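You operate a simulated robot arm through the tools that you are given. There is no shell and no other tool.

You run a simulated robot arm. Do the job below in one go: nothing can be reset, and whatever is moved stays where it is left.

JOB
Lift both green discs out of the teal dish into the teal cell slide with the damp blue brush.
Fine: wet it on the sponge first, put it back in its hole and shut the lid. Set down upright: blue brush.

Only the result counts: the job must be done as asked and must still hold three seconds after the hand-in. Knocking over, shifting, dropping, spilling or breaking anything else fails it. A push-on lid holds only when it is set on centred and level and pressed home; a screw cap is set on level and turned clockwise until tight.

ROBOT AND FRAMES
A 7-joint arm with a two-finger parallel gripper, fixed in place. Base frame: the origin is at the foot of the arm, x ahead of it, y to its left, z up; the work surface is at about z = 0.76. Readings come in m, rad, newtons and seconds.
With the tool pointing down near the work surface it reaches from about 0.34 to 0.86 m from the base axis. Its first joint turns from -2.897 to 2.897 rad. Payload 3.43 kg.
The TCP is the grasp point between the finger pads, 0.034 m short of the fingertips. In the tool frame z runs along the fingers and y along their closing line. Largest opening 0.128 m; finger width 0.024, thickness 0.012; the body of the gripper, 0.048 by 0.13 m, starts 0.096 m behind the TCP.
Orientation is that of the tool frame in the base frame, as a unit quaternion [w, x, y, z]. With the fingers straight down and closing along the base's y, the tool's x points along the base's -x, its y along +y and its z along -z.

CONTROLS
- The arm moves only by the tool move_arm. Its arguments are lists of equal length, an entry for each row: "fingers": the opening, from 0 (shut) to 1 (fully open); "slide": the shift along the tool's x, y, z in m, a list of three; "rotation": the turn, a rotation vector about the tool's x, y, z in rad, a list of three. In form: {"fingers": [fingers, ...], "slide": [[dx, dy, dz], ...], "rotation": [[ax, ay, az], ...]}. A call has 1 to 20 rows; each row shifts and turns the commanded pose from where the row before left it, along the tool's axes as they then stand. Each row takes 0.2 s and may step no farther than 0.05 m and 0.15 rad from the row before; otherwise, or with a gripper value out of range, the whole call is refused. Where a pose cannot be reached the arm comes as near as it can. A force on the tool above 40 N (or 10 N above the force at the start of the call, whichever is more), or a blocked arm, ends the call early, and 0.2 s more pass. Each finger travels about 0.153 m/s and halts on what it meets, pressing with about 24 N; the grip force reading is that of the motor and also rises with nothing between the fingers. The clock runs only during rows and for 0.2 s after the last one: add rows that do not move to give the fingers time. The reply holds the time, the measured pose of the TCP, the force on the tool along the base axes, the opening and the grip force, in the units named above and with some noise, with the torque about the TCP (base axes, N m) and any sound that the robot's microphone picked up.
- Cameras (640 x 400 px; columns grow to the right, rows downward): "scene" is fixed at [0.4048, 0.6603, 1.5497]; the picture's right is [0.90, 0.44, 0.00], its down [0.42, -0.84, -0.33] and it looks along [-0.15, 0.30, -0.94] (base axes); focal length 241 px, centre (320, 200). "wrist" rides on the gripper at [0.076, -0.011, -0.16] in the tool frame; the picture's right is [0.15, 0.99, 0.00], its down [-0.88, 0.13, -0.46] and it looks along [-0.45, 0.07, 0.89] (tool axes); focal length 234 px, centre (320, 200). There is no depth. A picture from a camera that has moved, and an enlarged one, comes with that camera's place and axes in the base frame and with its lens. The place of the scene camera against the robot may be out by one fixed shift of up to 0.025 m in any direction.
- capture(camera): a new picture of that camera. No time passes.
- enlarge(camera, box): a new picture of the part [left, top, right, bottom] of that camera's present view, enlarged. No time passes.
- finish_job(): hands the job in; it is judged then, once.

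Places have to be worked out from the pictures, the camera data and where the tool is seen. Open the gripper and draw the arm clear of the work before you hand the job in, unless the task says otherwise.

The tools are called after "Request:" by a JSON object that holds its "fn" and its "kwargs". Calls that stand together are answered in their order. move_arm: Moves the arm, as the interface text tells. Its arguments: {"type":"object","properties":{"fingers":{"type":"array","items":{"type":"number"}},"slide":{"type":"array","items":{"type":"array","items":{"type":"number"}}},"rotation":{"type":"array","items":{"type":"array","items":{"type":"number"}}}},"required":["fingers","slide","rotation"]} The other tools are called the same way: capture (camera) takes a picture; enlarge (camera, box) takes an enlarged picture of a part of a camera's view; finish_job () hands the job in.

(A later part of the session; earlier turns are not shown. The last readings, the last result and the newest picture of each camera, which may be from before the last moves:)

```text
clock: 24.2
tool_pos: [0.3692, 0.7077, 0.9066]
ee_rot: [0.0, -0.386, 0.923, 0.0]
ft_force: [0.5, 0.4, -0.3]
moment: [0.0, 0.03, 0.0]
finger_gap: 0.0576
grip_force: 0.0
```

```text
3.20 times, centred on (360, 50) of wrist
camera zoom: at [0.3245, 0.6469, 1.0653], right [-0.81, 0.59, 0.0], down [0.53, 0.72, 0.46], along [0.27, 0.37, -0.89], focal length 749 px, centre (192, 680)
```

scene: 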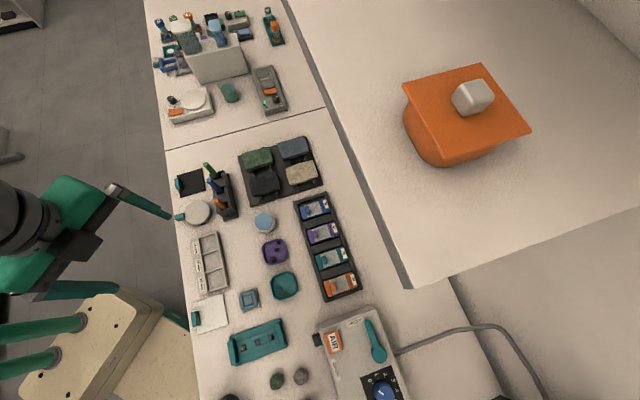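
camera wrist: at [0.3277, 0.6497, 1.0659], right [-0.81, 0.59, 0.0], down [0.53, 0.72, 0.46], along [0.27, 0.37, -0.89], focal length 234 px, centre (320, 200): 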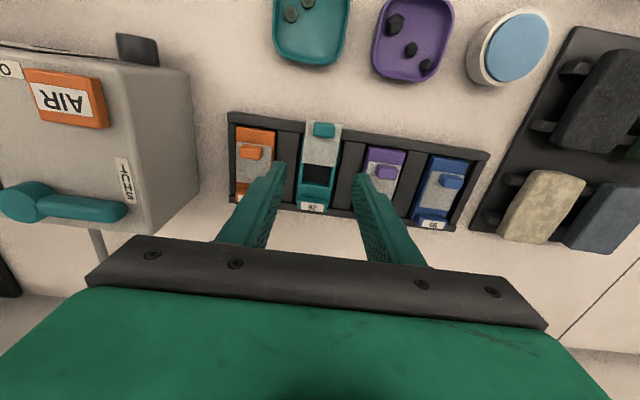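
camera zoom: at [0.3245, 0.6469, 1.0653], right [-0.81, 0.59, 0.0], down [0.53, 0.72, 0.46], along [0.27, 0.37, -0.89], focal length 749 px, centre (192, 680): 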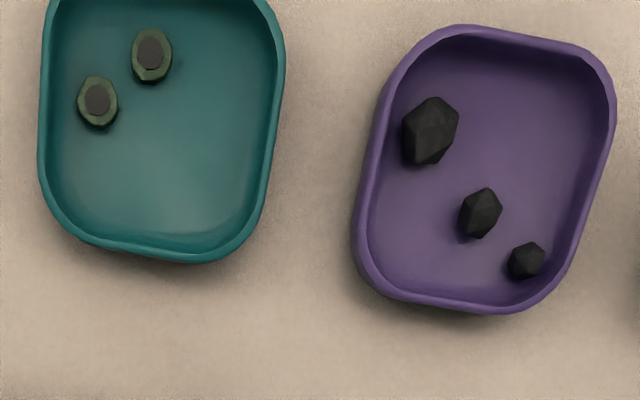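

Lid is resting stably open and the well is exposed, centre about (0.392, 0.7325). Next I rise, yaw 90° (needed to grip the brush across its rack) and look straight down at the teal dish to locate the discs.

Request:
{"fn": "move_arm", "kwargs": {"fingers": [0.45, 0.45, 0.45, 0.45, 0.45, 0.45, 0.45, 0.45, 0.45, 0.45, 0.45, 0.6, 0.8, 1], "slide": [[0, 0, -0.006], [0, 0, -0.006], [0, 0, -0.006], [0, 0, -0.006], [0, 0, -0.006], [0, 0, -0.006], [0, 0, -0.006], [0, 0, -0.006], [0, 0, -0.006], [0, 0, -0.006], [0, 0, -0.006], [-0.007, -0.0323, 0], [-0.007, -0.0323, 0], [-0.007, -0.0323, 0]], "rotation": [[0, 0, 0.1427], [0, 0, 0.1427], [0, 0, 0.1427], [0, 0, 0.1427], [0, 0, 0.1427], [0, 0, 0.1427], [0, 0, 0.1427], [0, 0, 0.1427], [0, 0, 0.1427], [0, 0, 0.1427], [0, 0, 0.1427], [0, 0, 0], [0, 0, 0], [0, 0, 0]]}}

Request:
{"fn": "capture", "kwargs": {"camera": "wrist"}}

Request:
{"fn": "enlarge", "kwargs": {"camera": "wrist", "box": [260, 100, 400, 220]}}

```text
clock: 27.2
tool_pos: [0.3174, 0.6235, 0.9719]
ee_rot: [0.0, 0.38, 0.925, 0.001]
ft_force: [0.4, 0.3, 0.3]
moment: [-0.02, -0.02, 0.0]
finger_gap: 0.1281
grip_force: 0.2
```

```text
taken
camera wrist: at [0.255, 0.6693, 1.1308], right [0.59, 0.81, 0.0], down [0.72, -0.53, 0.46], along [0.37, -0.27, -0.89], focal length 234 px, centre (320, 200)
```

wrist: 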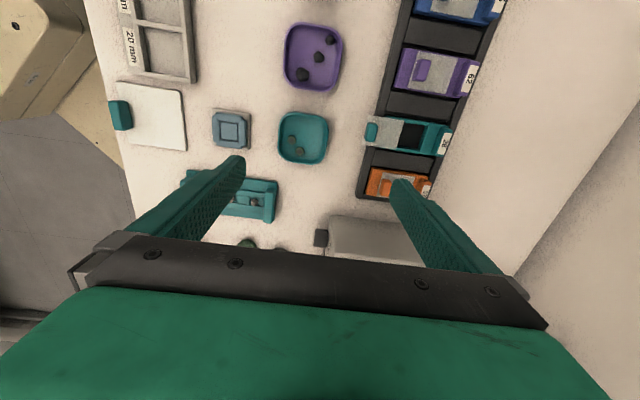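

```text
3.33 times, centred on (330, 160) of wrist
camera zoom: at [0.255, 0.6693, 1.1308], right [0.59, 0.81, 0.0], down [0.72, -0.53, 0.46], along [0.37, -0.27, -0.89], focal length 781 px, centre (287, 333)
```

zoom: 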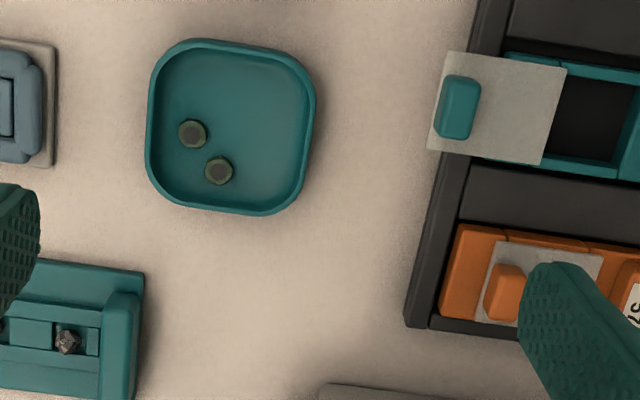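

Discs: about 13 mm across at roughly (0.296, 0.587) and (0.317, 0.586). Triangulation puts the blue handle top near (-0.014, 0.765, 0.90). I fly there at z≈1.0.

Request:
{"fn": "move_arm", "kwargs": {"fingers": [1, 1, 1, 1, 1, 1, 1, 1], "slide": [[0.0419, -0.0165, -0.01], [0.0419, -0.0165, -0.01], [0.0419, -0.0165, -0.01], [0.0419, -0.0165, -0.005], [0.0419, -0.0165, 0], [0.0419, -0.0165, 0], [0.0419, -0.0165, 0], [0.0419, -0.0165, 0]], "rotation": [[0, 0, 0], [0, 0, 0], [0, 0, 0], [0, 0, 0], [0, 0, 0], [0, 0, 0], [0, 0, 0], [0, 0, 0]]}}

Request:
{"fn": "capture", "kwargs": {"camera": "wrist"}}

Request:
{"fn": "enlarge", "kwargs": {"camera": "wrist", "box": [250, 110, 410, 230]}}

```text
clock: 29.0
tool_pos: [-0.0139, 0.7656, 1.0074]
ee_rot: [0.0, 0.381, 0.925, 0.0]
ft_force: [0.4, 0.0, -0.5]
moment: [-0.02, 0.11, 0.01]
finger_gap: 0.1282
grip_force: 0.2
```

```text
taken
camera wrist: at [-0.0758, 0.8115, 1.1665], right [0.59, 0.81, 0.0], down [0.72, -0.53, 0.46], along [0.37, -0.27, -0.89], focal length 234 px, centre (320, 200)
```

wrist: 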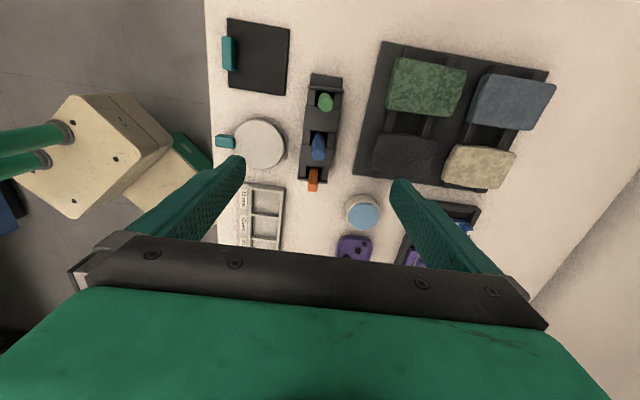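

```text
3.33 times, centred on (330, 170) of wrist
camera zoom: at [-0.0758, 0.8115, 1.1665], right [0.59, 0.81, 0.0], down [0.72, -0.53, 0.46], along [0.37, -0.27, -0.89], focal length 781 px, centre (287, 300)
```

zoom: 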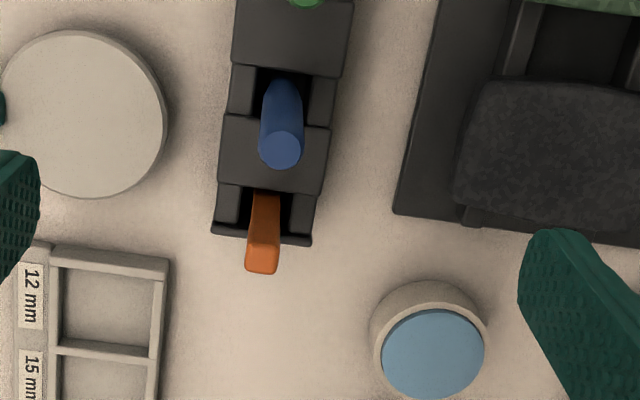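

The handle (≈15 mm thick, vertical) is right under the TCP at (-0.014, 0.765), top ≈0.90, rack top ≈0.80. I descend with fingers part-open along 45° so the neighbours are clear.

Request:
{"fn": "move_arm", "kwargs": {"fingers": [0.5, 0.5, 0.5, 0.5], "slide": [[0, -0.0007, 0.04], [0, 0, 0.04], [0, 0, 0.03], [0, 0, 0.026]], "rotation": [[0, 0, 0], [0, 0, 0], [0, 0, 0], [0, 0, 0]]}}

Request:
{"fn": "capture", "kwargs": {"camera": "wrist"}}

Request:
{"fn": "enlarge", "kwargs": {"camera": "scene", "box": [170, 140, 270, 230]}}

```text
clock: 30.0
tool_pos: [-0.0149, 0.7662, 0.871]
ee_rot: [-0.001, 0.381, 0.924, 0.0]
ft_force: [-0.2, 0.1, -0.3]
moment: [-0.01, 0.0, 0.01]
finger_gap: 0.0644
grip_force: 0.1
```

```text
taken
camera wrist: at [-0.0773, 0.8121, 1.0301], right [0.59, 0.81, 0.0], down [0.72, -0.53, 0.46], along [0.37, -0.27, -0.89], focal length 234 px, centre (320, 200)
```

wrist: 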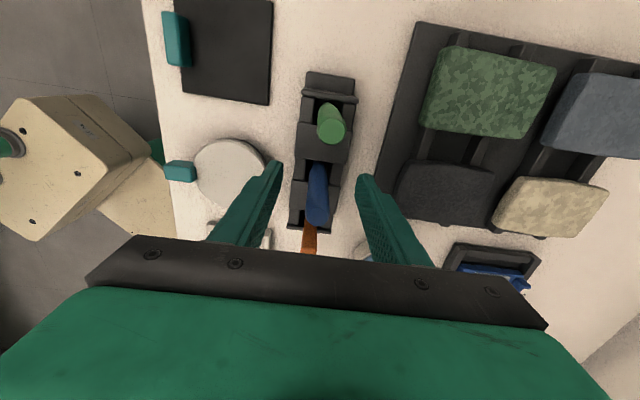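

```text
4.44 times, centred on (220, 185) of scene
camera zoom: at [0.4048, 0.6603, 1.5497], right [0.9, 0.44, 0.0], down [0.42, -0.84, -0.33], along [-0.15, 0.3, -0.94], focal length 1072 px, centre (764, 267)
```

zoom: 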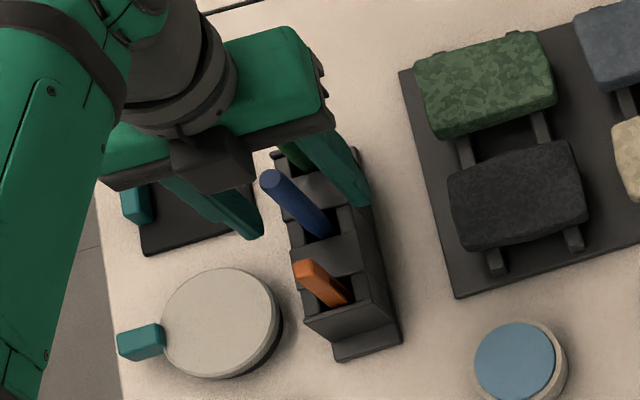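

The handle stands between the fingers. I close on it.

Request:
{"fn": "move_arm", "kwargs": {"fingers": [0.35, 0.2, 0.08, 0.08, 0.08], "slide": [[0, 0, 0], [0, 0, 0], [0, 0, 0], [0, 0, 0], [0, 0, 0]], "rotation": [[0, 0, 0], [0, 0, 0], [0, 0, 0], [0, 0, 0], [0, 0, 0]]}}

Request:
{"fn": "enlarge", "kwargs": {"camera": "wrist", "box": [250, 110, 410, 230]}}

```text
clock: 31.2
tool_pos: [-0.0157, 0.7668, 0.8716]
ee_rot: [-0.001, 0.38, 0.925, 0.0]
ft_force: [0.1, 0.2, -0.2]
moment: [0.0, -0.02, -0.03]
finger_gap: 0.0152
grip_force: 24.4
```

```text
3.33 times, centred on (330, 170) of wrist
camera zoom: at [-0.0771, 0.8123, 1.0305], right [0.59, 0.81, 0.0], down [0.72, -0.53, 0.46], along [0.37, -0.27, -0.89], focal length 781 px, centre (287, 300)
```

zoom: 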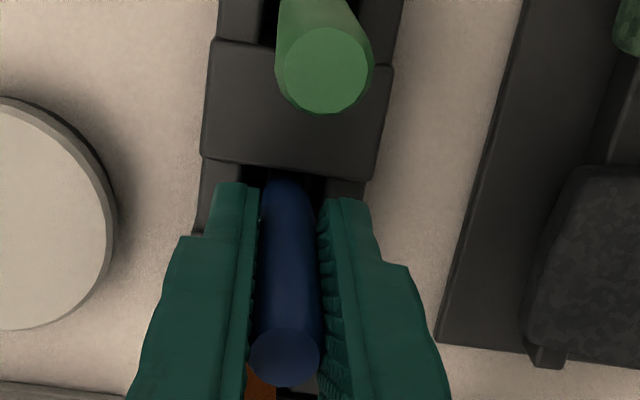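

Held at 0.0152 m with 24 N; grip pose is about (-0.0154, 0.7667, 0.8705) for putting it back. I lift it straight up 0.14 m.

Request:
{"fn": "move_arm", "kwargs": {"fingers": [0.08, 0.08, 0.08, 0.08, 0.08], "slide": [[0, 0, -0.02], [0, 0, -0.03], [0, 0, -0.03], [0, 0, -0.03], [0, 0, -0.03]], "rotation": [[0, 0, 0], [0, 0, 0], [0, 0, 0], [0, 0, 0], [0, 0, 0]]}}

Request:
{"fn": "capture", "kwargs": {"camera": "wrist"}}

Request:
{"fn": "enlarge", "kwargs": {"camera": "scene", "box": [150, 110, 290, 230]}}

Request:
{"fn": "enlarge", "kwargs": {"camera": "wrist", "box": [260, 90, 380, 230]}}

```text
clock: 32.4
tool_pos: [-0.0152, 0.7662, 1.0099]
ee_rot: [0.001, 0.381, 0.925, 0.0]
ft_force: [0.5, 0.9, -0.6]
moment: [-0.02, 0.0, -0.01]
finger_gap: 0.0154
grip_force: 24.1
```

```text
taken
camera wrist: at [-0.0779, 0.812, 1.1707], right [0.59, 0.81, 0.0], down [0.72, -0.53, 0.46], along [0.37, -0.27, -0.89], focal length 234 px, centre (320, 200)
```

wrist: 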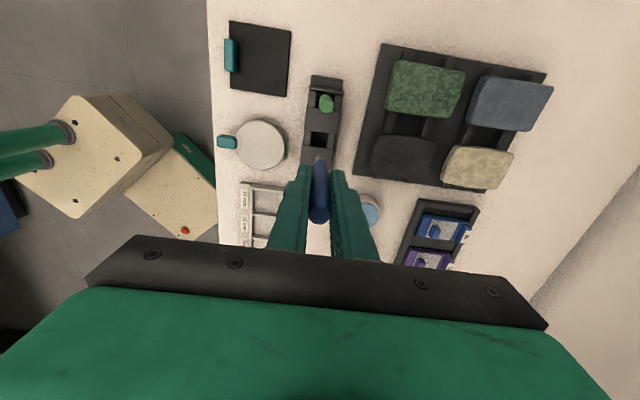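

```text
3.33 times, centred on (220, 170) of scene
camera zoom: at [0.4048, 0.6603, 1.5497], right [0.9, 0.44, 0.0], down [0.42, -0.84, -0.33], along [-0.15, 0.3, -0.94], focal length 804 px, centre (653, 300)
```

zoom: 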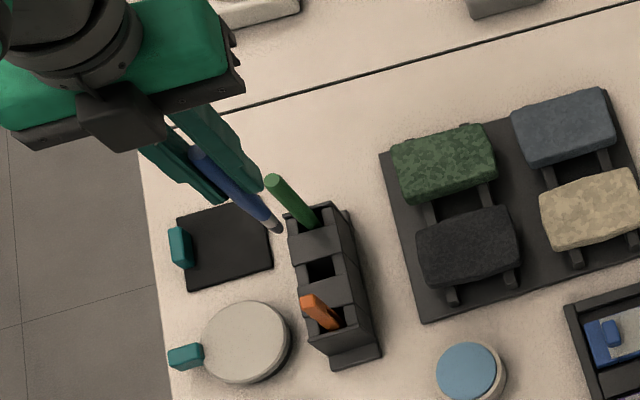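

```text
2.86 times, centred on (320, 160) of wrist
camera zoom: at [-0.0779, 0.812, 1.1707], right [0.59, 0.81, 0.0], down [0.72, -0.53, 0.46], along [0.37, -0.27, -0.89], focal length 669 px, centre (320, 314)
```

zoom: 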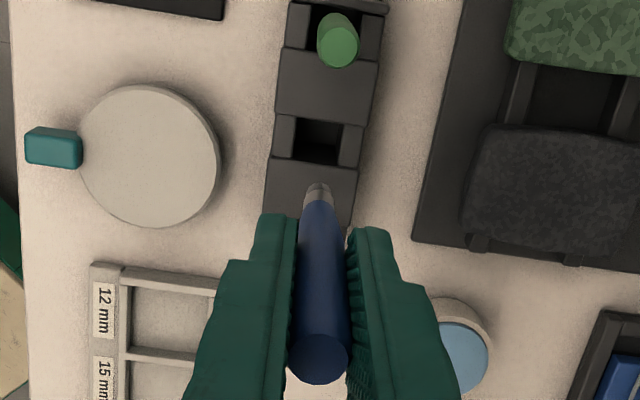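

The brush hangs straight, ferrule and tip visible; the tip seems ~0.108 m below the TCP. I zoom for a precise tip length and sponge position.

Request:
{"fn": "enlarge", "kwargs": {"camera": "wrist", "box": [300, 140, 340, 170]}}

Request:
{"fn": "enlarge", "kwargs": {"camera": "scene", "box": [180, 140, 230, 180]}}

```text
13.33 times, centred on (320, 155) of wrist
camera zoom: at [-0.0779, 0.812, 1.1707], right [0.59, 0.81, 0.0], down [0.72, -0.53, 0.46], along [0.37, -0.27, -0.89], focal length 3122 px, centre (320, 800)
```

zoom: 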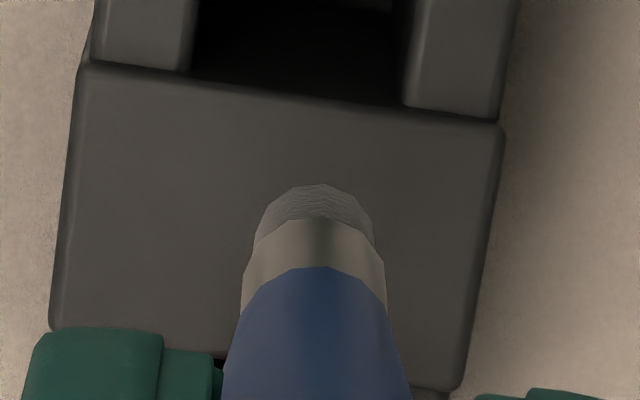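

```text
10.00 times, centred on (205, 160) of scene
camera zoom: at [0.4048, 0.6603, 1.5497], right [0.9, 0.44, 0.0], down [0.42, -0.84, -0.33], along [-0.15, 0.3, -0.94], focal length 2413 px, centre (1470, 600)
```

zoom: 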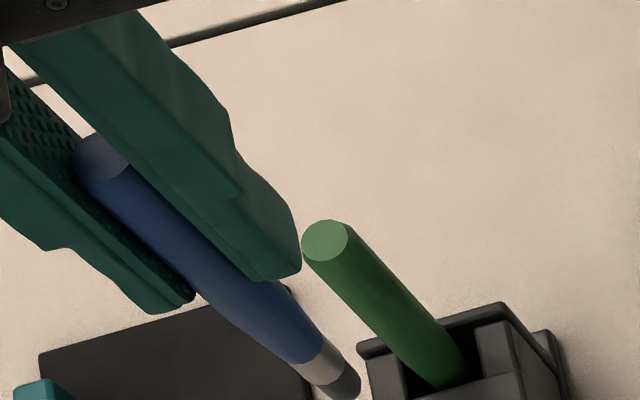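

Tip length works out to ~0.0935 m below the TCP, and the sponge top centre is about (0.157, 0.745, 0.78). I move above the sponge and come down to ~15 mm over it.

Request:
{"fn": "move_arm", "kwargs": {"fingers": [0.08, 0.08, 0.08, 0.08, 0.08, 0.08, 0.08], "slide": [[-0.03445, 0.02645, 0], [-0.03445, 0.02645, 0], [-0.03445, 0.02645, 0], [-0.03445, 0.02645, 0], [0, 0, 0.04], [0, 0, 0.04], [0, 0, 0.03]], "rotation": [[0, 0, 0], [0, 0, 0], [0, 0, 0], [0, 0, 0], [0, 0, 0], [0, 0, 0], [0, 0, 0]]}}

Request:
{"fn": "enlarge", "kwargs": {"camera": "wrist", "box": [250, 90, 410, 210]}}

Request:
{"fn": "enlarge", "kwargs": {"camera": "scene", "box": [220, 180, 310, 250]}}

```text
clock: 34.0
tool_pos: [0.1575, 0.7449, 0.9025]
ee_rot: [0.0, 0.38, 0.925, 0.0]
ft_force: [-0.7, -5.3, 15.3]
moment: [-0.61, 0.1, -0.02]
finger_gap: 0.0153
grip_force: 23.7
```

```text
3.33 times, centred on (330, 150) of wrist
camera zoom: at [0.0951, 0.7896, 1.0617], right [0.59, 0.81, 0.0], down [0.72, -0.53, 0.45], along [0.37, -0.27, -0.89], focal length 781 px, centre (287, 367)
```

zoom: 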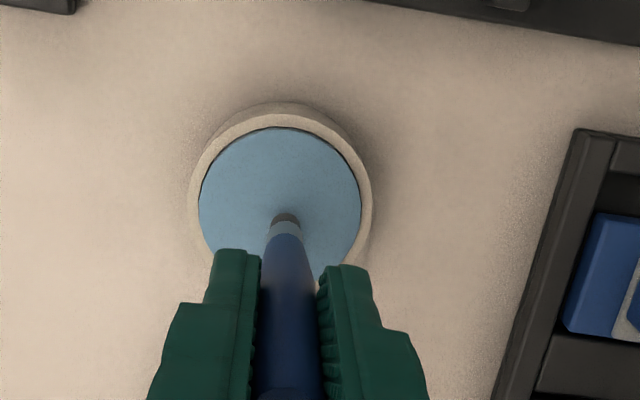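

```text
5.71 times, centred on (265, 215) of scene
camera zoom: at [0.4048, 0.6603, 1.5497], right [0.9, 0.44, 0.0], down [0.42, -0.84, -0.33], along [-0.15, 0.3, -0.94], focal length 1379 px, centre (634, 114)
```

zoom: 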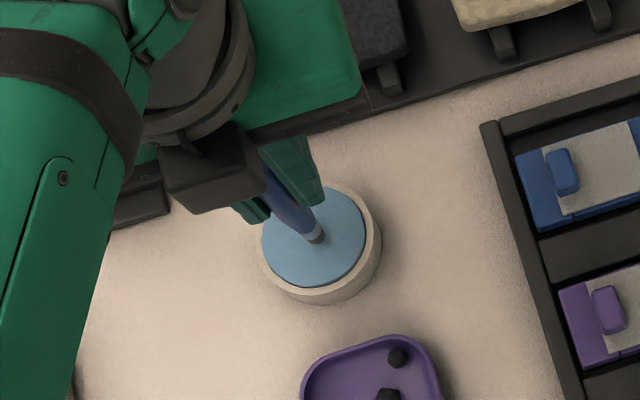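

Contact already: 15 N upward at TCP z 0.9025, so the sponge top is near 0.81. I ease off upwards and check the brush hasn't slipped and whether the bristles look wet.

Request:
{"fn": "move_arm", "kwargs": {"fingers": [0.08, 0.08], "slide": [[0, 0, -0.02], [0, 0, -0.03]], "rotation": [[0, 0, 0], [0, 0, 0]]}}

Request:
{"fn": "enlarge", "kwargs": {"camera": "wrist", "box": [300, 140, 340, 170]}}

Request:
{"fn": "capture", "kwargs": {"camera": "wrist"}}

Request:
{"fn": "enlarge", "kwargs": {"camera": "scene", "box": [220, 180, 310, 250]}}

```text
clock: 34.6
tool_pos: [0.1564, 0.7438, 0.9506]
ee_rot: [0.0, 0.38, 0.925, 0.0]
ft_force: [-0.4, 0.3, -0.4]
moment: [-0.04, 0.01, 0.01]
finger_gap: 0.0151
grip_force: 24.4
```

```text
13.33 times, centred on (320, 155) of wrist
camera zoom: at [0.0944, 0.7893, 1.1106], right [0.59, 0.81, 0.0], down [0.72, -0.53, 0.46], along [0.37, -0.27, -0.89], focal length 3122 px, centre (320, 800)
```

zoom: 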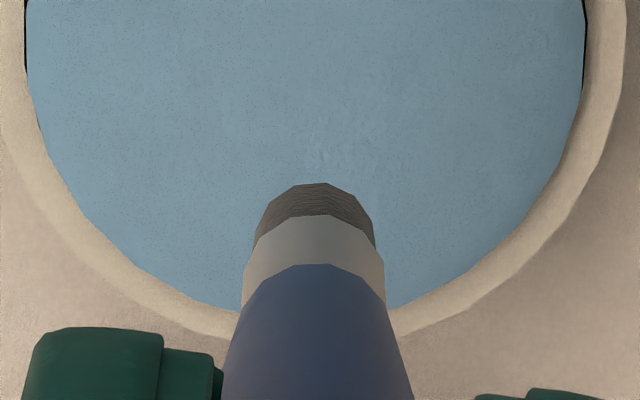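

```text
taken
camera wrist: at [0.0944, 0.7893, 1.1106], right [0.59, 0.81, 0.0], down [0.72, -0.53, 0.46], along [0.37, -0.27, -0.89], focal length 234 px, centre (320, 200)
```

wrist: 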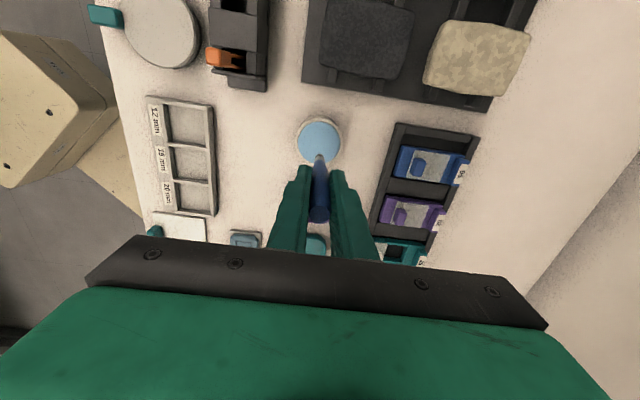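

```text
5.71 times, centred on (265, 215) of scene
camera zoom: at [0.4048, 0.6603, 1.5497], right [0.9, 0.44, 0.0], down [0.42, -0.84, -0.33], along [-0.15, 0.3, -0.94], focal length 1379 px, centre (634, 114)
```

zoom: 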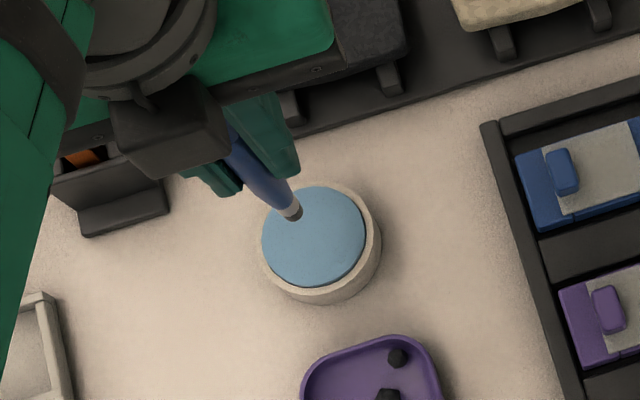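

The bristles have turned dark — the brush is wet, and it hasn't slipped. Now I move over the disc at (0.3166, 0.5856), staying high, and check alignment.

Request:
{"fn": "move_arm", "kwargs": {"fingers": [0.08, 0.08, 0.08, 0.08, 0.08, 0.08], "slide": [[-0.045, 0, 0], [-0.045, 0, 0], [-0.045, 0, 0], [-0.045, 0, 0], [-0.0452, 0.0004, 0], [0, 0, 0.03]], "rotation": [[0, 0, 0], [0, 0, 0], [0, 0, 0], [0, 0, 0], [0, 0, 0], [0, 0, 0]]}}

Request:
{"fn": "enlarge", "kwargs": {"camera": "wrist", "box": [270, 90, 390, 190]}}

Request:
{"fn": "enlarge", "kwargs": {"camera": "scene", "box": [240, 250, 330, 320]}}

```text
clock: 36.0
tool_pos: [0.3172, 0.5872, 0.9232]
ee_rot: [0.0, 0.38, 0.925, 0.001]
ft_force: [0.1, -0.9, -0.9]
moment: [-0.01, -0.01, -0.02]
finger_gap: 0.0157
grip_force: 23.6
```

```text
4.00 times, centred on (330, 140) of wrist
camera zoom: at [0.2558, 0.6317, 1.0809], right [0.59, 0.81, 0.0], down [0.72, -0.53, 0.46], along [0.37, -0.27, -0.89], focal length 937 px, centre (280, 440)
```

zoom: 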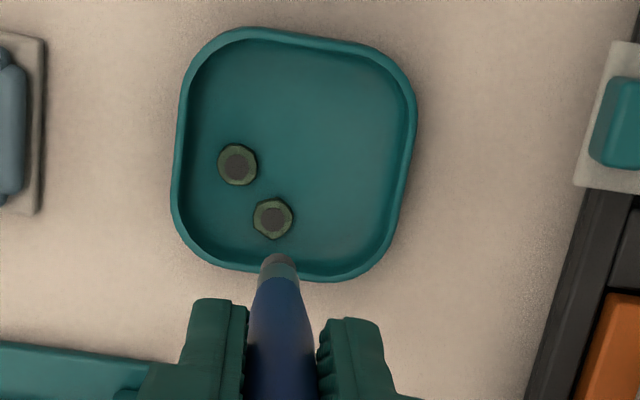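

```text
5.71 times, centred on (285, 285) of scene
camera zoom: at [0.4048, 0.6603, 1.5497], right [0.9, 0.44, 0.0], down [0.42, -0.84, -0.33], along [-0.15, 0.3, -0.94], focal length 1379 px, centre (520, -286)
```

zoom: 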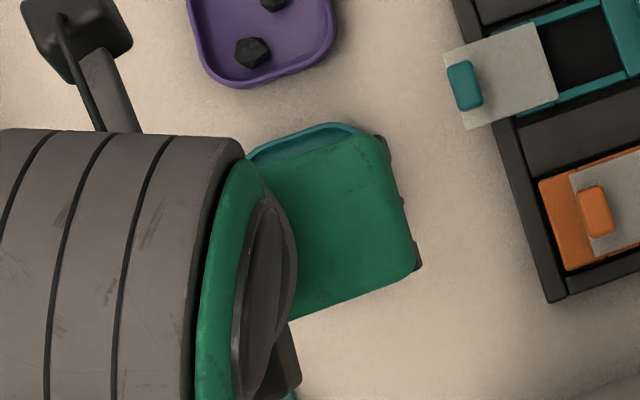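

The disc estimate repeats well: (0.3167, 0.5856) and (0.2959, 0.5869). I trim 1 mm and descend to about 15–20 mm above the disc, then recheck tip against disc.

Request:
{"fn": "move_arm", "kwargs": {"fingers": [0.08, 0.08, 0.08], "slide": [[0, -0.0009, 0.015], [0, 0, 0.015], [0, 0, 0.007]], "rotation": [[0, 0, 0], [0, 0, 0], [0, 0, 0]]}}

Request:
{"fn": "enlarge", "kwargs": {"camera": "wrist", "box": [280, 110, 360, 180]}}

```text
clock: 36.8
tool_pos: [0.3172, 0.5856, 0.8836]
ee_rot: [0.0, 0.38, 0.925, 0.0]
ft_force: [-0.1, 0.5, 0.0]
moment: [0.0, 0.0, -0.01]
finger_gap: 0.0158
grip_force: 23.6
```

```text
5.71 times, centred on (320, 145) of wrist
camera zoom: at [0.2551, 0.6311, 1.0432], right [0.59, 0.81, 0.0], down [0.72, -0.53, 0.46], along [0.37, -0.27, -0.89], focal length 1338 px, centre (320, 514)
```

zoom: 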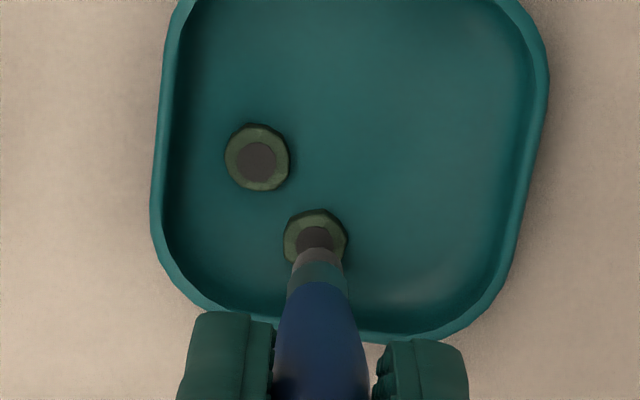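

The disc sits within ~1 mm of the tool axis. I lower in small steps towards contact.

Request:
{"fn": "move_arm", "kwargs": {"fingers": [0.08, 0.08, 0.08], "slide": [[0, 0, 0.004], [0, 0, 0.003], [0, 0, 0.002]], "rotation": [[0, 0, 0], [0, 0, 0], [0, 0, 0]]}}

Request:
{"fn": "enlarge", "kwargs": {"camera": "wrist", "box": [280, 110, 360, 180]}}

```text
clock: 37.6
tool_pos: [0.3166, 0.5856, 0.8754]
ee_rot: [-0.001, 0.38, 0.925, 0.001]
ft_force: [0.8, 0.6, 19.9]
moment: [-0.02, -0.12, -0.01]
finger_gap: 0.0158
grip_force: 23.9
```

```text
5.71 times, centred on (320, 145) of wrist
camera zoom: at [0.2549, 0.6311, 1.0358], right [0.59, 0.81, 0.0], down [0.72, -0.53, 0.45], along [0.37, -0.27, -0.89], focal length 1338 px, centre (320, 514)
```

zoom: 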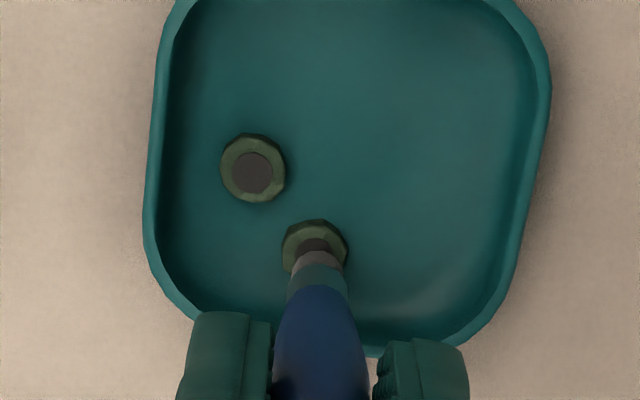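

Contact at about 20 N with TCP 0.8755, so the tip is really ~0.105 m below the TCP, touching slightly off the disc's centre. I lift 15 mm to see whether the disc clings.

Request:
{"fn": "move_arm", "kwargs": {"fingers": [0.08, 0.08, 0.08], "slide": [[0, 0, -0.002], [0, 0, -0.005], [0, 0, -0.01]], "rotation": [[0, 0, 0], [0, 0, 0], [0, 0, 0]]}}

Request:
{"fn": "enlarge", "kwargs": {"camera": "wrist", "box": [280, 110, 360, 180]}}

```text
clock: 38.4
tool_pos: [0.3167, 0.5849, 0.891]
ee_rot: [0.0, 0.381, 0.925, 0.0]
ft_force: [0.3, -0.2, -0.6]
moment: [-0.01, 0.03, 0.02]
finger_gap: 0.0159
grip_force: 23.9
```

```text
5.71 times, centred on (320, 145) of wrist
camera zoom: at [0.2553, 0.6312, 1.051], right [0.59, 0.81, 0.0], down [0.72, -0.53, 0.46], along [0.37, -0.27, -0.89], focal length 1338 px, centre (320, 514)
```

zoom: 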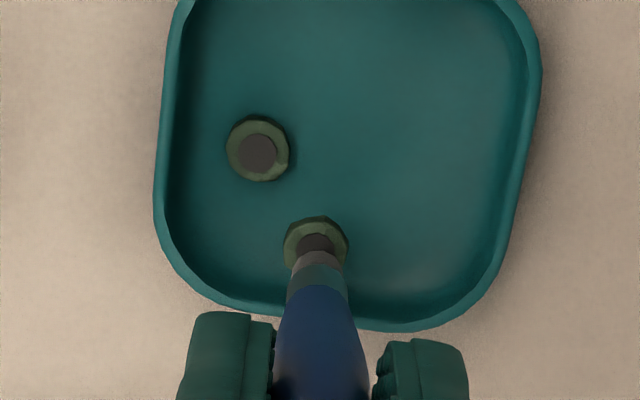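

The disc clung — it stays with the tip while the dish moves away in the picture. I raise and carry it to above the open well (aiming for (0.391, 0.741) for this first disc).

Request:
{"fn": "move_arm", "kwargs": {"fingers": [0.08, 0.08, 0.08, 0.08, 0.08, 0.08, 0.08, 0.08], "slide": [[0, 0, -0.02], [0, 0, -0.02], [0, 0, -0.02], [0.0112, 0.0326, 0], [0.0112, 0.0326, 0], [0.0112, 0.0326, 0], [0.0112, 0.0326, 0], [0.0112, 0.0326, 0]], "rotation": [[0, 0, 0], [0, 0, 0], [0, 0, 0], [0, 0, 0], [0, 0, 0], [0, 0, 0], [0, 0, 0], [0, 0, 0]]}}

Request:
{"fn": "enlarge", "kwargs": {"camera": "wrist", "box": [270, 90, 390, 190]}}

Request:
{"fn": "enlarge", "kwargs": {"camera": "scene", "box": [260, 210, 380, 320]}}

```text
clock: 40.2
tool_pos: [0.3933, 0.7395, 0.9527]
ee_rot: [0.0, 0.38, 0.925, 0.0]
ft_force: [1.6, -0.8, 0.5]
moment: [0.1, 0.17, 0.0]
finger_gap: 0.0158
grip_force: 23.8
```

```text
4.00 times, centred on (330, 140) of wrist
camera zoom: at [0.3307, 0.7857, 1.1123], right [0.59, 0.81, 0.0], down [0.72, -0.53, 0.46], along [0.37, -0.27, -0.89], focal length 937 px, centre (280, 440)
```

zoom: 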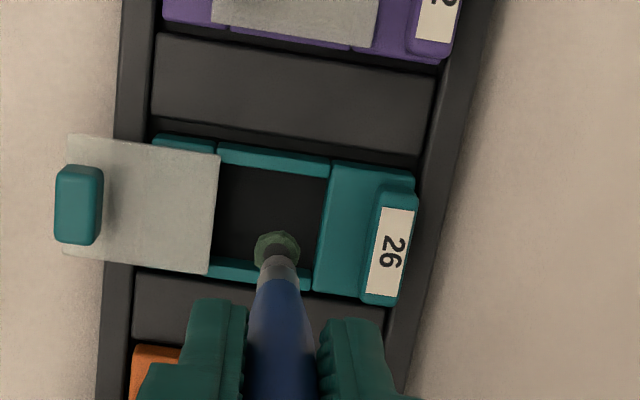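

```text
3.64 times, centred on (320, 265) of scene
camera zoom: at [0.4048, 0.6603, 1.5497], right [0.9, 0.44, 0.0], down [0.42, -0.84, -0.33], along [-0.15, 0.3, -0.94], focal length 877 px, centre (320, -36)
```

zoom: 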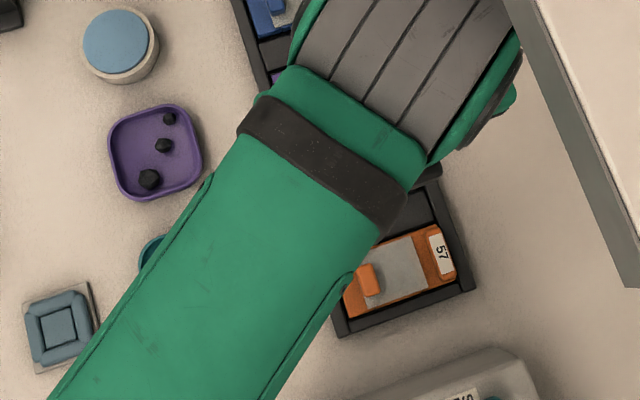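

Refined in the tool frame, the opening spans x −22…+11 mm and y −20…+17 mm about the TCP axis. I shift 4.5 mm along +y for the first disc and lower to just above the rim.

Request:
{"fn": "move_arm", "kwargs": {"fingers": [0.08, 0.08, 0.08], "slide": [[0, 0.0045, 0], [0, 0, 0.03], [0, 0, 0.02]], "rotation": [[0, 0, 0], [0, 0, 0], [0, 0, 0]]}}

Request:
{"fn": "enlarge", "kwargs": {"camera": "wrist", "box": [280, 110, 360, 180]}}

```text
clock: 41.0
tool_pos: [0.3952, 0.7428, 0.9034]
ee_rot: [0.0, 0.38, 0.925, 0.0]
ft_force: [0.7, 0.5, 0.4]
moment: [-0.02, 0.01, -0.01]
finger_gap: 0.0161
grip_force: 23.9
```

```text
5.71 times, centred on (320, 145) of wrist
camera zoom: at [0.3335, 0.7892, 1.0616], right [0.59, 0.81, 0.0], down [0.72, -0.53, 0.46], along [0.37, -0.27, -0.89], focal length 1338 px, centre (320, 514)
```

zoom: 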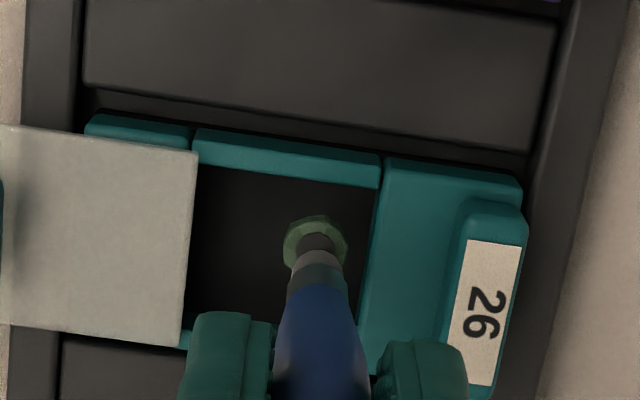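

The disc is clear of the rim on all sides (4–6 mm). I go down in small steps toward the well floor.

Request:
{"fn": "move_arm", "kwargs": {"fingers": [0.08, 0.08, 0.08], "slide": [[0, 0, 0.006], [0, 0, 0.004], [0, 0, 0.003]], "rotation": [[0, 0, 0], [0, 0, 0], [0, 0, 0]]}}

```text
clock: 41.8
tool_pos: [0.3944, 0.7449, 0.8888]
ee_rot: [-0.001, 0.38, 0.925, 0.0]
ft_force: [0.3, 0.4, 0.1]
moment: [-0.01, 0.02, -0.03]
finger_gap: 0.0158
grip_force: 24.0
```

No contact yet at 0.889; I continue in 1.5–2 mm steps.

Request:
{"fn": "move_arm", "kwargs": {"fingers": [0.08, 0.08], "slide": [[0, 0, 0.002], [0, 0, 0.002]], "rotation": [[0, 0, 0], [0, 0, 0]]}}

Request:
{"fn": "enlarge", "kwargs": {"camera": "wrist", "box": [280, 110, 360, 180]}}

```text
clock: 42.4
tool_pos: [0.3941, 0.7453, 0.8853]
ee_rot: [0.0, 0.381, 0.925, 0.0]
ft_force: [-0.5, 0.7, 0.1]
moment: [-0.04, 0.0, -0.01]
finger_gap: 0.0157
grip_force: 24.0
```

```text
5.71 times, centred on (320, 145) of wrist
camera zoom: at [0.333, 0.7896, 1.0443], right [0.59, 0.81, 0.0], down [0.72, -0.53, 0.46], along [0.37, -0.27, -0.89], focal length 1338 px, centre (320, 514)
```

zoom: 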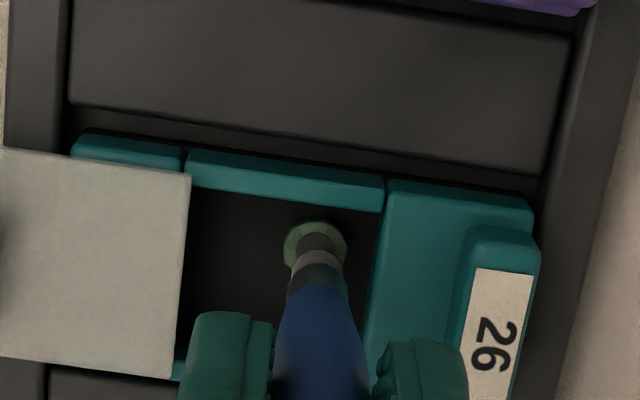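

Request:
{"fn": "move_arm", "kwargs": {"fingers": [0.08, 0.08], "slide": [[0, 0, 0.0015], [0, 0, 0.0015]], "rotation": [[0, 0, 0], [0, 0, 0]]}}

```text
clock: 43.0
tool_pos: [0.3944, 0.7443, 0.8828]
ee_rot: [0.0, 0.381, 0.925, 0.0]
ft_force: [0.4, -0.7, 1.1]
moment: [-0.01, -0.02, -0.01]
finger_gap: 0.0158
grip_force: 24.1
```

Still free (1 N). Another 3 mm.

Request:
{"fn": "move_arm", "kwargs": {"fingers": [0.08, 0.08], "slide": [[0, 0, 0.0015], [0, 0, 0.0015]], "rotation": [[0, 0, 0], [0, 0, 0]]}}

Request:
{"fn": "enlarge", "kwargs": {"camera": "wrist", "box": [280, 110, 360, 180]}}

```text
clock: 43.6
tool_pos: [0.3949, 0.7456, 0.8802]
ee_rot: [0.001, 0.38, 0.925, 0.001]
ft_force: [0.6, 0.1, 16.9]
moment: [-0.06, -0.07, -0.02]
finger_gap: 0.0156
grip_force: 24.1
```

```text
5.71 times, centred on (320, 145) of wrist
camera zoom: at [0.3328, 0.7897, 1.0401], right [0.59, 0.81, 0.0], down [0.72, -0.53, 0.46], along [0.37, -0.27, -0.89], focal length 1338 px, centre (320, 514)
```

zoom: 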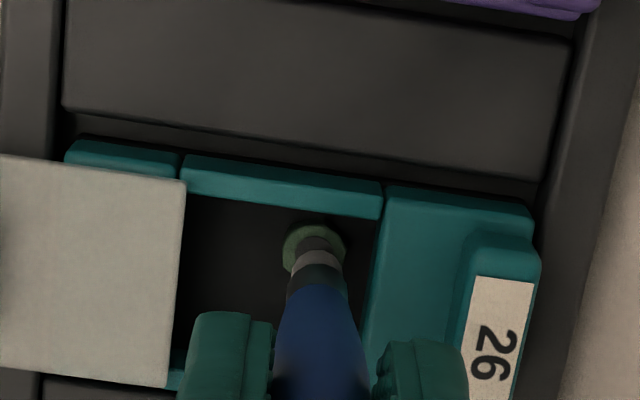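

The disc is on the well floor (17 N). I lift gently and check whether it has let go.

Request:
{"fn": "move_arm", "kwargs": {"fingers": [0.08, 0.08, 0.08], "slide": [[0, 0, -0.002], [0, 0, -0.002], [0, 0, -0.004]], "rotation": [[0, 0, 0], [0, 0, 0], [0, 0, 0]]}}

Request:
{"fn": "enlarge", "kwargs": {"camera": "wrist", "box": [280, 110, 360, 180]}}

```text
clock: 44.4
tool_pos: [0.3947, 0.7445, 0.886]
ee_rot: [0.0, 0.38, 0.925, 0.0]
ft_force: [-0.2, 0.4, -0.7]
moment: [0.02, 0.01, 0.0]
finger_gap: 0.0159
grip_force: 24.0
```

```text
5.71 times, centred on (320, 145) of wrist
camera zoom: at [0.3327, 0.7895, 1.0454], right [0.59, 0.81, 0.0], down [0.72, -0.53, 0.46], along [0.37, -0.27, -0.89], focal length 1338 px, centre (320, 514)
```

zoom: 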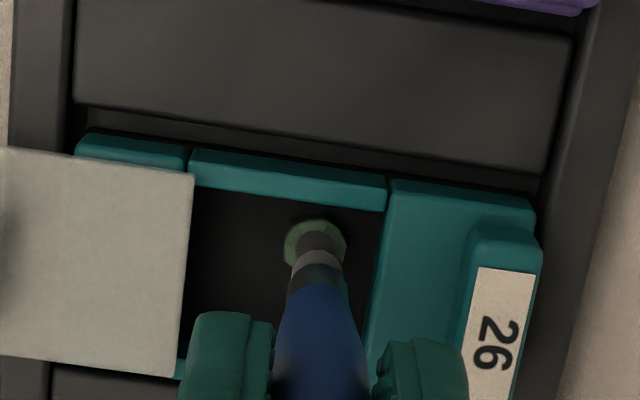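

It still clings after pressing. I set it down again lightly, dwell and twirl the brush a little, as one does to let a grain go, then lift.

Request:
{"fn": "move_arm", "kwargs": {"fingers": [0.08, 0.08, 0.08, 0.08, 0.08, 0.08, 0.08, 0.08, 0.08, 0.08], "slide": [[0, 0, 0.004], [0, 0, 0.002], [0, 0, 0.0005], [0, 0, 0], [0, 0, 0], [0, 0, 0], [0, 0, 0], [0, 0, 0], [0, 0, -0.002], [0, 0, -0.005]], "rotation": [[0, 0, 0], [0, 0, 0], [0, 0, 0], [0, 0, 0.15], [0, 0, 0.15], [0, 0, -0.15], [0, 0, -0.15], [0, 0, 0], [0, 0, 0], [0, 0, 0]]}}

Request:
{"fn": "enlarge", "kwargs": {"camera": "wrist", "box": [280, 110, 360, 180]}}

```text
clock: 46.6
tool_pos: [0.3949, 0.7437, 0.8865]
ee_rot: [0.0, 0.38, 0.925, 0.0]
ft_force: [-0.3, 0.2, -0.3]
moment: [0.02, 0.01, 0.03]
finger_gap: 0.016
grip_force: 23.7
```

```text
5.71 times, centred on (320, 145) of wrist
camera zoom: at [0.333, 0.7895, 1.0456], right [0.59, 0.81, 0.0], down [0.72, -0.53, 0.46], along [0.37, -0.27, -0.89], focal length 1338 px, centre (320, 514)
```

zoom: 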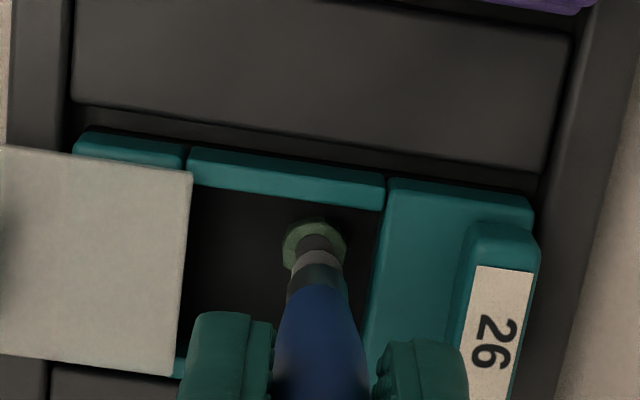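

The picture is ambiguous at this small lift, so I raise a further 20 mm to see clearly.

Request:
{"fn": "move_arm", "kwargs": {"fingers": [0.08, 0.08], "slide": [[0, 0, -0.01], [0, 0, -0.01]], "rotation": [[0, 0, 0], [0, 0, 0]]}}

Request:
{"fn": "enlarge", "kwargs": {"camera": "wrist", "box": [280, 110, 360, 180]}}

```text
clock: 47.2
tool_pos: [0.3942, 0.7439, 0.9078]
ee_rot: [0.0, 0.38, 0.925, 0.0]
ft_force: [0.9, -0.3, -0.3]
moment: [0.0, 0.0, 0.0]
finger_gap: 0.0158
grip_force: 24.0
```

```text
5.71 times, centred on (320, 145) of wrist
camera zoom: at [0.333, 0.7894, 1.0667], right [0.59, 0.81, 0.0], down [0.72, -0.53, 0.46], along [0.37, -0.27, -0.89], focal length 1338 px, centre (320, 514)
```

zoom: 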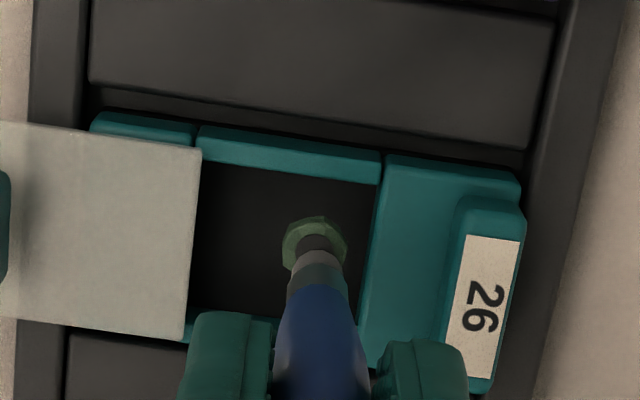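

Still attached. I'll wipe it off: set it down 8 mm to the side, drag along the floor under light pressure back to the target, and lift.

Request:
{"fn": "move_arm", "kwargs": {"fingers": [0.08, 0.08, 0.08, 0.08, 0.08, 0.08, 0.08, 0.08, 0.08, 0.08], "slide": [[0, -0.008, 0.01], [0, 0, 0.013], [0, 0, 0.003], [0, 0, 0.002], [0, 0.002, 0], [0, 0.002, 0], [0, 0.002, 0], [0, 0.002, 0], [0, 0.001, -0.002], [0, 0, -0.004]], "rotation": [[0, 0, 0], [0, 0, 0], [0, 0, 0], [0, 0, 0], [0, 0, 0], [0, 0, 0], [0, 0, 0], [0, 0, 0], [0, 0, 0], [0, 0, 0]]}}

Request:
{"fn": "enlarge", "kwargs": {"camera": "wrist", "box": [280, 110, 360, 180]}}

```text
clock: 49.4
tool_pos: [0.3952, 0.7435, 0.8853]
ee_rot: [0.001, 0.381, 0.925, -0.001]
ft_force: [-0.4, 0.2, -0.8]
moment: [0.0, -0.01, 0.02]
finger_gap: 0.0157
grip_force: 24.0
```

```text
5.71 times, centred on (320, 145) of wrist
camera zoom: at [0.3337, 0.79, 1.0443], right [0.59, 0.81, 0.0], down [0.72, -0.53, 0.46], along [0.37, -0.27, -0.89], focal length 1338 px, centre (320, 514)
```

zoom: 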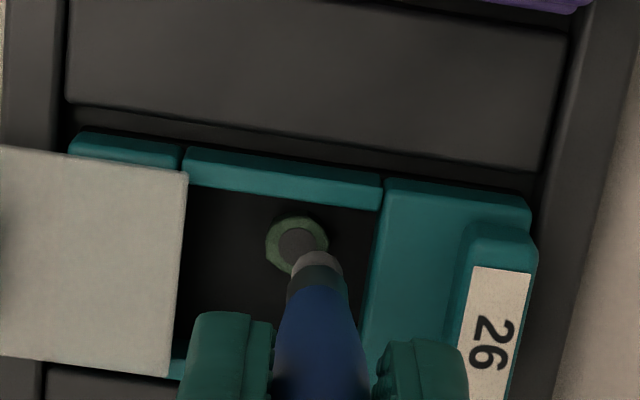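

The disc is now offset from the tip — it has wiped off. I lift 20 mm to confirm.

Request:
{"fn": "move_arm", "kwargs": {"fingers": [0.08, 0.08], "slide": [[0, 0, -0.01], [0, 0, -0.012]], "rotation": [[0, 0, 0], [0, 0, 0]]}}

Request:
{"fn": "enlarge", "kwargs": {"camera": "wrist", "box": [280, 110, 360, 180]}}

```text
clock: 50.0
tool_pos: [0.3953, 0.7442, 0.9076]
ee_rot: [0.0, 0.38, 0.925, 0.0]
ft_force: [0.5, -0.1, -0.5]
moment: [0.01, 0.03, -0.06]
finger_gap: 0.0159
grip_force: 24.3
```

```text
5.71 times, centred on (320, 145) of wrist
camera zoom: at [0.3336, 0.7902, 1.0666], right [0.59, 0.81, 0.0], down [0.72, -0.53, 0.46], along [0.37, -0.27, -0.89], focal length 1338 px, centre (320, 514)
```

zoom: 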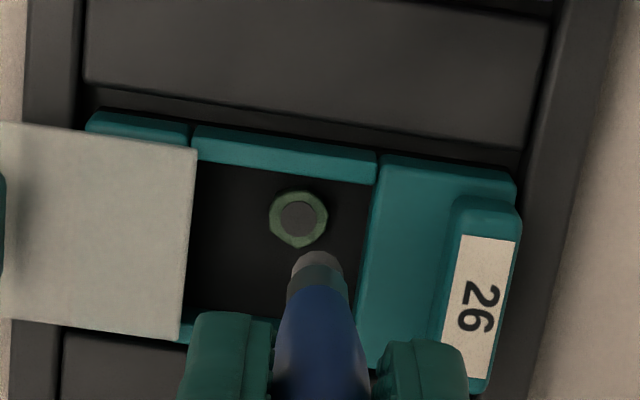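

Disc one lies free in the well, towards its far side. I raise and zoom on the bristles to see if they're still wet enough for the second disc.

Request:
{"fn": "move_arm", "kwargs": {"fingers": [0.08, 0.08], "slide": [[0, 0, -0.02], [0, 0, -0.025]], "rotation": [[0, 0, 0], [0, 0, 0]]}}

Request:
{"fn": "enlarge", "kwargs": {"camera": "wrist", "box": [300, 140, 340, 170]}}

Request:
{"fn": "enlarge", "kwargs": {"camera": "wrist", "box": [270, 90, 390, 190]}}

```text
clock: 50.6
tool_pos: [0.3947, 0.7443, 0.9521]
ee_rot: [0.0, 0.38, 0.925, -0.001]
ft_force: [-0.5, 0.4, -0.5]
moment: [-0.02, 0.01, -0.02]
finger_gap: 0.0159
grip_force: 24.8
```

```text
13.33 times, centred on (320, 155) of wrist
camera zoom: at [0.3333, 0.7897, 1.1113], right [0.59, 0.81, 0.0], down [0.72, -0.53, 0.46], along [0.37, -0.27, -0.89], focal length 3122 px, centre (320, 800)
```

zoom: 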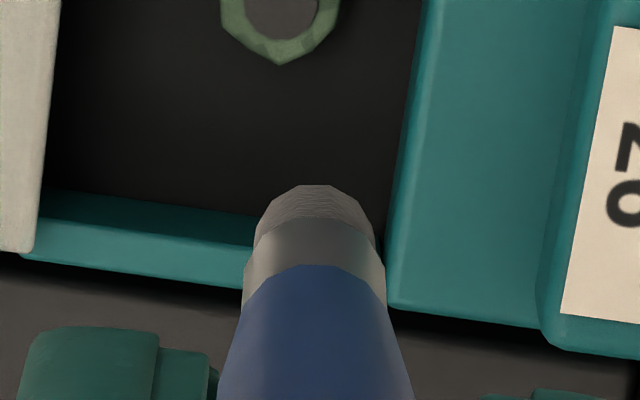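

```text
4.00 times, centred on (330, 140) of wrist
camera zoom: at [0.3333, 0.7897, 1.1113], right [0.59, 0.81, 0.0], down [0.72, -0.53, 0.46], along [0.37, -0.27, -0.89], focal length 937 px, centre (280, 440)
```

zoom: 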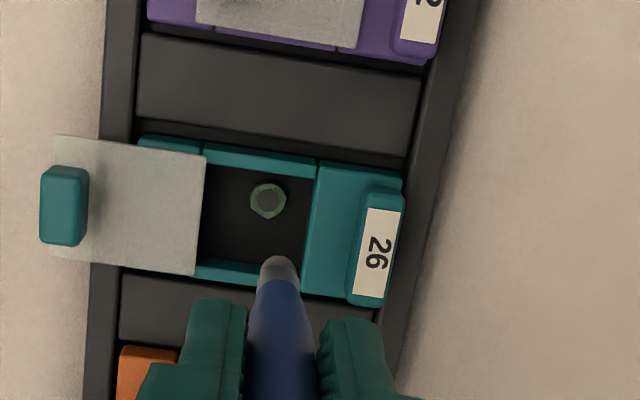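

The bristles are pale again, i.e. dry, so I must re-wet. I go back to the sponge and press lightly.

Request:
{"fn": "move_arm", "kwargs": {"fingers": [0.08, 0.08, 0.08, 0.08, 0.08, 0.08, 0.08, 0.08, 0.08, 0.08], "slide": [[0.0283, -0.0278, 0], [0.0283, -0.0278, 0], [0.0283, -0.0278, 0], [0.0283, -0.0278, 0], [0.0283, -0.0278, 0], [0.028, -0.028, 0], [0, 0, 0.03], [0, 0, 0.012], [0, 0, 0.006], [0, 0, 0.001]], "rotation": [[0, 0, 0], [0, 0, 0], [0, 0, 0], [0, 0, 0], [0, 0, 0], [0, 0, 0], [0, 0, 0], [0, 0, 0], [0, 0, 0], [0, 0, 0]]}}

Request:
{"fn": "enlarge", "kwargs": {"camera": "wrist", "box": [300, 140, 340, 170]}}

```text
clock: 52.8
tool_pos: [0.1566, 0.7463, 0.9038]
ee_rot: [0.0, 0.38, 0.925, 0.0]
ft_force: [0.3, -0.4, -0.9]
moment: [0.0, -0.02, 0.03]
finger_gap: 0.0158
grip_force: 24.2
```

```text
13.33 times, centred on (320, 155) of wrist
camera zoom: at [0.0954, 0.7907, 1.0624], right [0.59, 0.81, 0.0], down [0.72, -0.53, 0.46], along [0.37, -0.27, -0.89], focal length 3122 px, centre (320, 800)
```

zoom: 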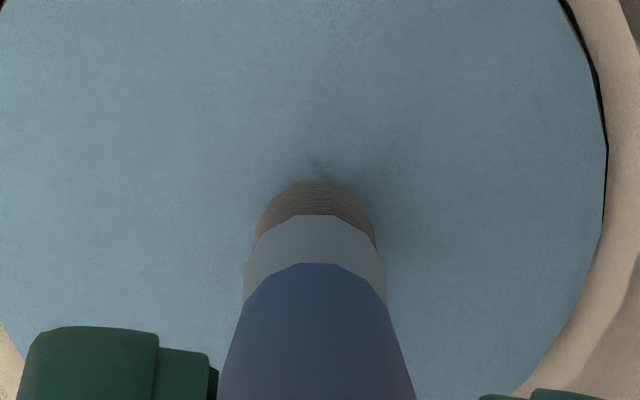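

Almost touching, no force yet. I lower 2–3 mm to press lightly into the sponge, then lift.

Request:
{"fn": "move_arm", "kwargs": {"fingers": [0.08, 0.08, 0.08], "slide": [[0, 0, 0.0015], [0, 0, 0.001], [0, 0, 0]], "rotation": [[0, 0, 0], [0, 0, 0], [0, 0, 0]]}}

Request:
{"fn": "move_arm", "kwargs": {"fingers": [0.08, 0.08], "slide": [[0, 0, -0.02], [0, 0, -0.0275]], "rotation": [[0, 0, 0], [0, 0, 0]]}}

Request:
{"fn": "enlarge", "kwargs": {"camera": "wrist", "box": [300, 140, 340, 170]}}

```text
clock: 53.6
tool_pos: [0.1567, 0.7453, 0.9031]
ee_rot: [-0.001, 0.38, 0.925, 0.001]
ft_force: [-0.3, -1.5, 19.4]
moment: [-0.17, -0.06, 0.01]
finger_gap: 0.0158
grip_force: 23.6
```

```text
clock: 54.2
tool_pos: [0.1552, 0.7451, 0.9481]
ee_rot: [0.001, 0.38, 0.925, -0.001]
ft_force: [0.9, 0.2, -0.2]
moment: [0.02, 0.01, -0.01]
finger_gap: 0.0158
grip_force: 24.2
```

```text
13.33 times, centred on (320, 155) of wrist
camera zoom: at [0.0951, 0.7917, 1.1075], right [0.59, 0.81, 0.0], down [0.72, -0.53, 0.46], along [0.37, -0.27, -0.89], focal length 3122 px, centre (320, 800)
```

zoom: 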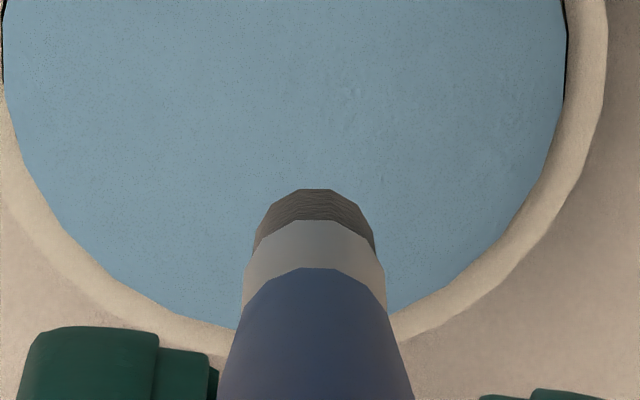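

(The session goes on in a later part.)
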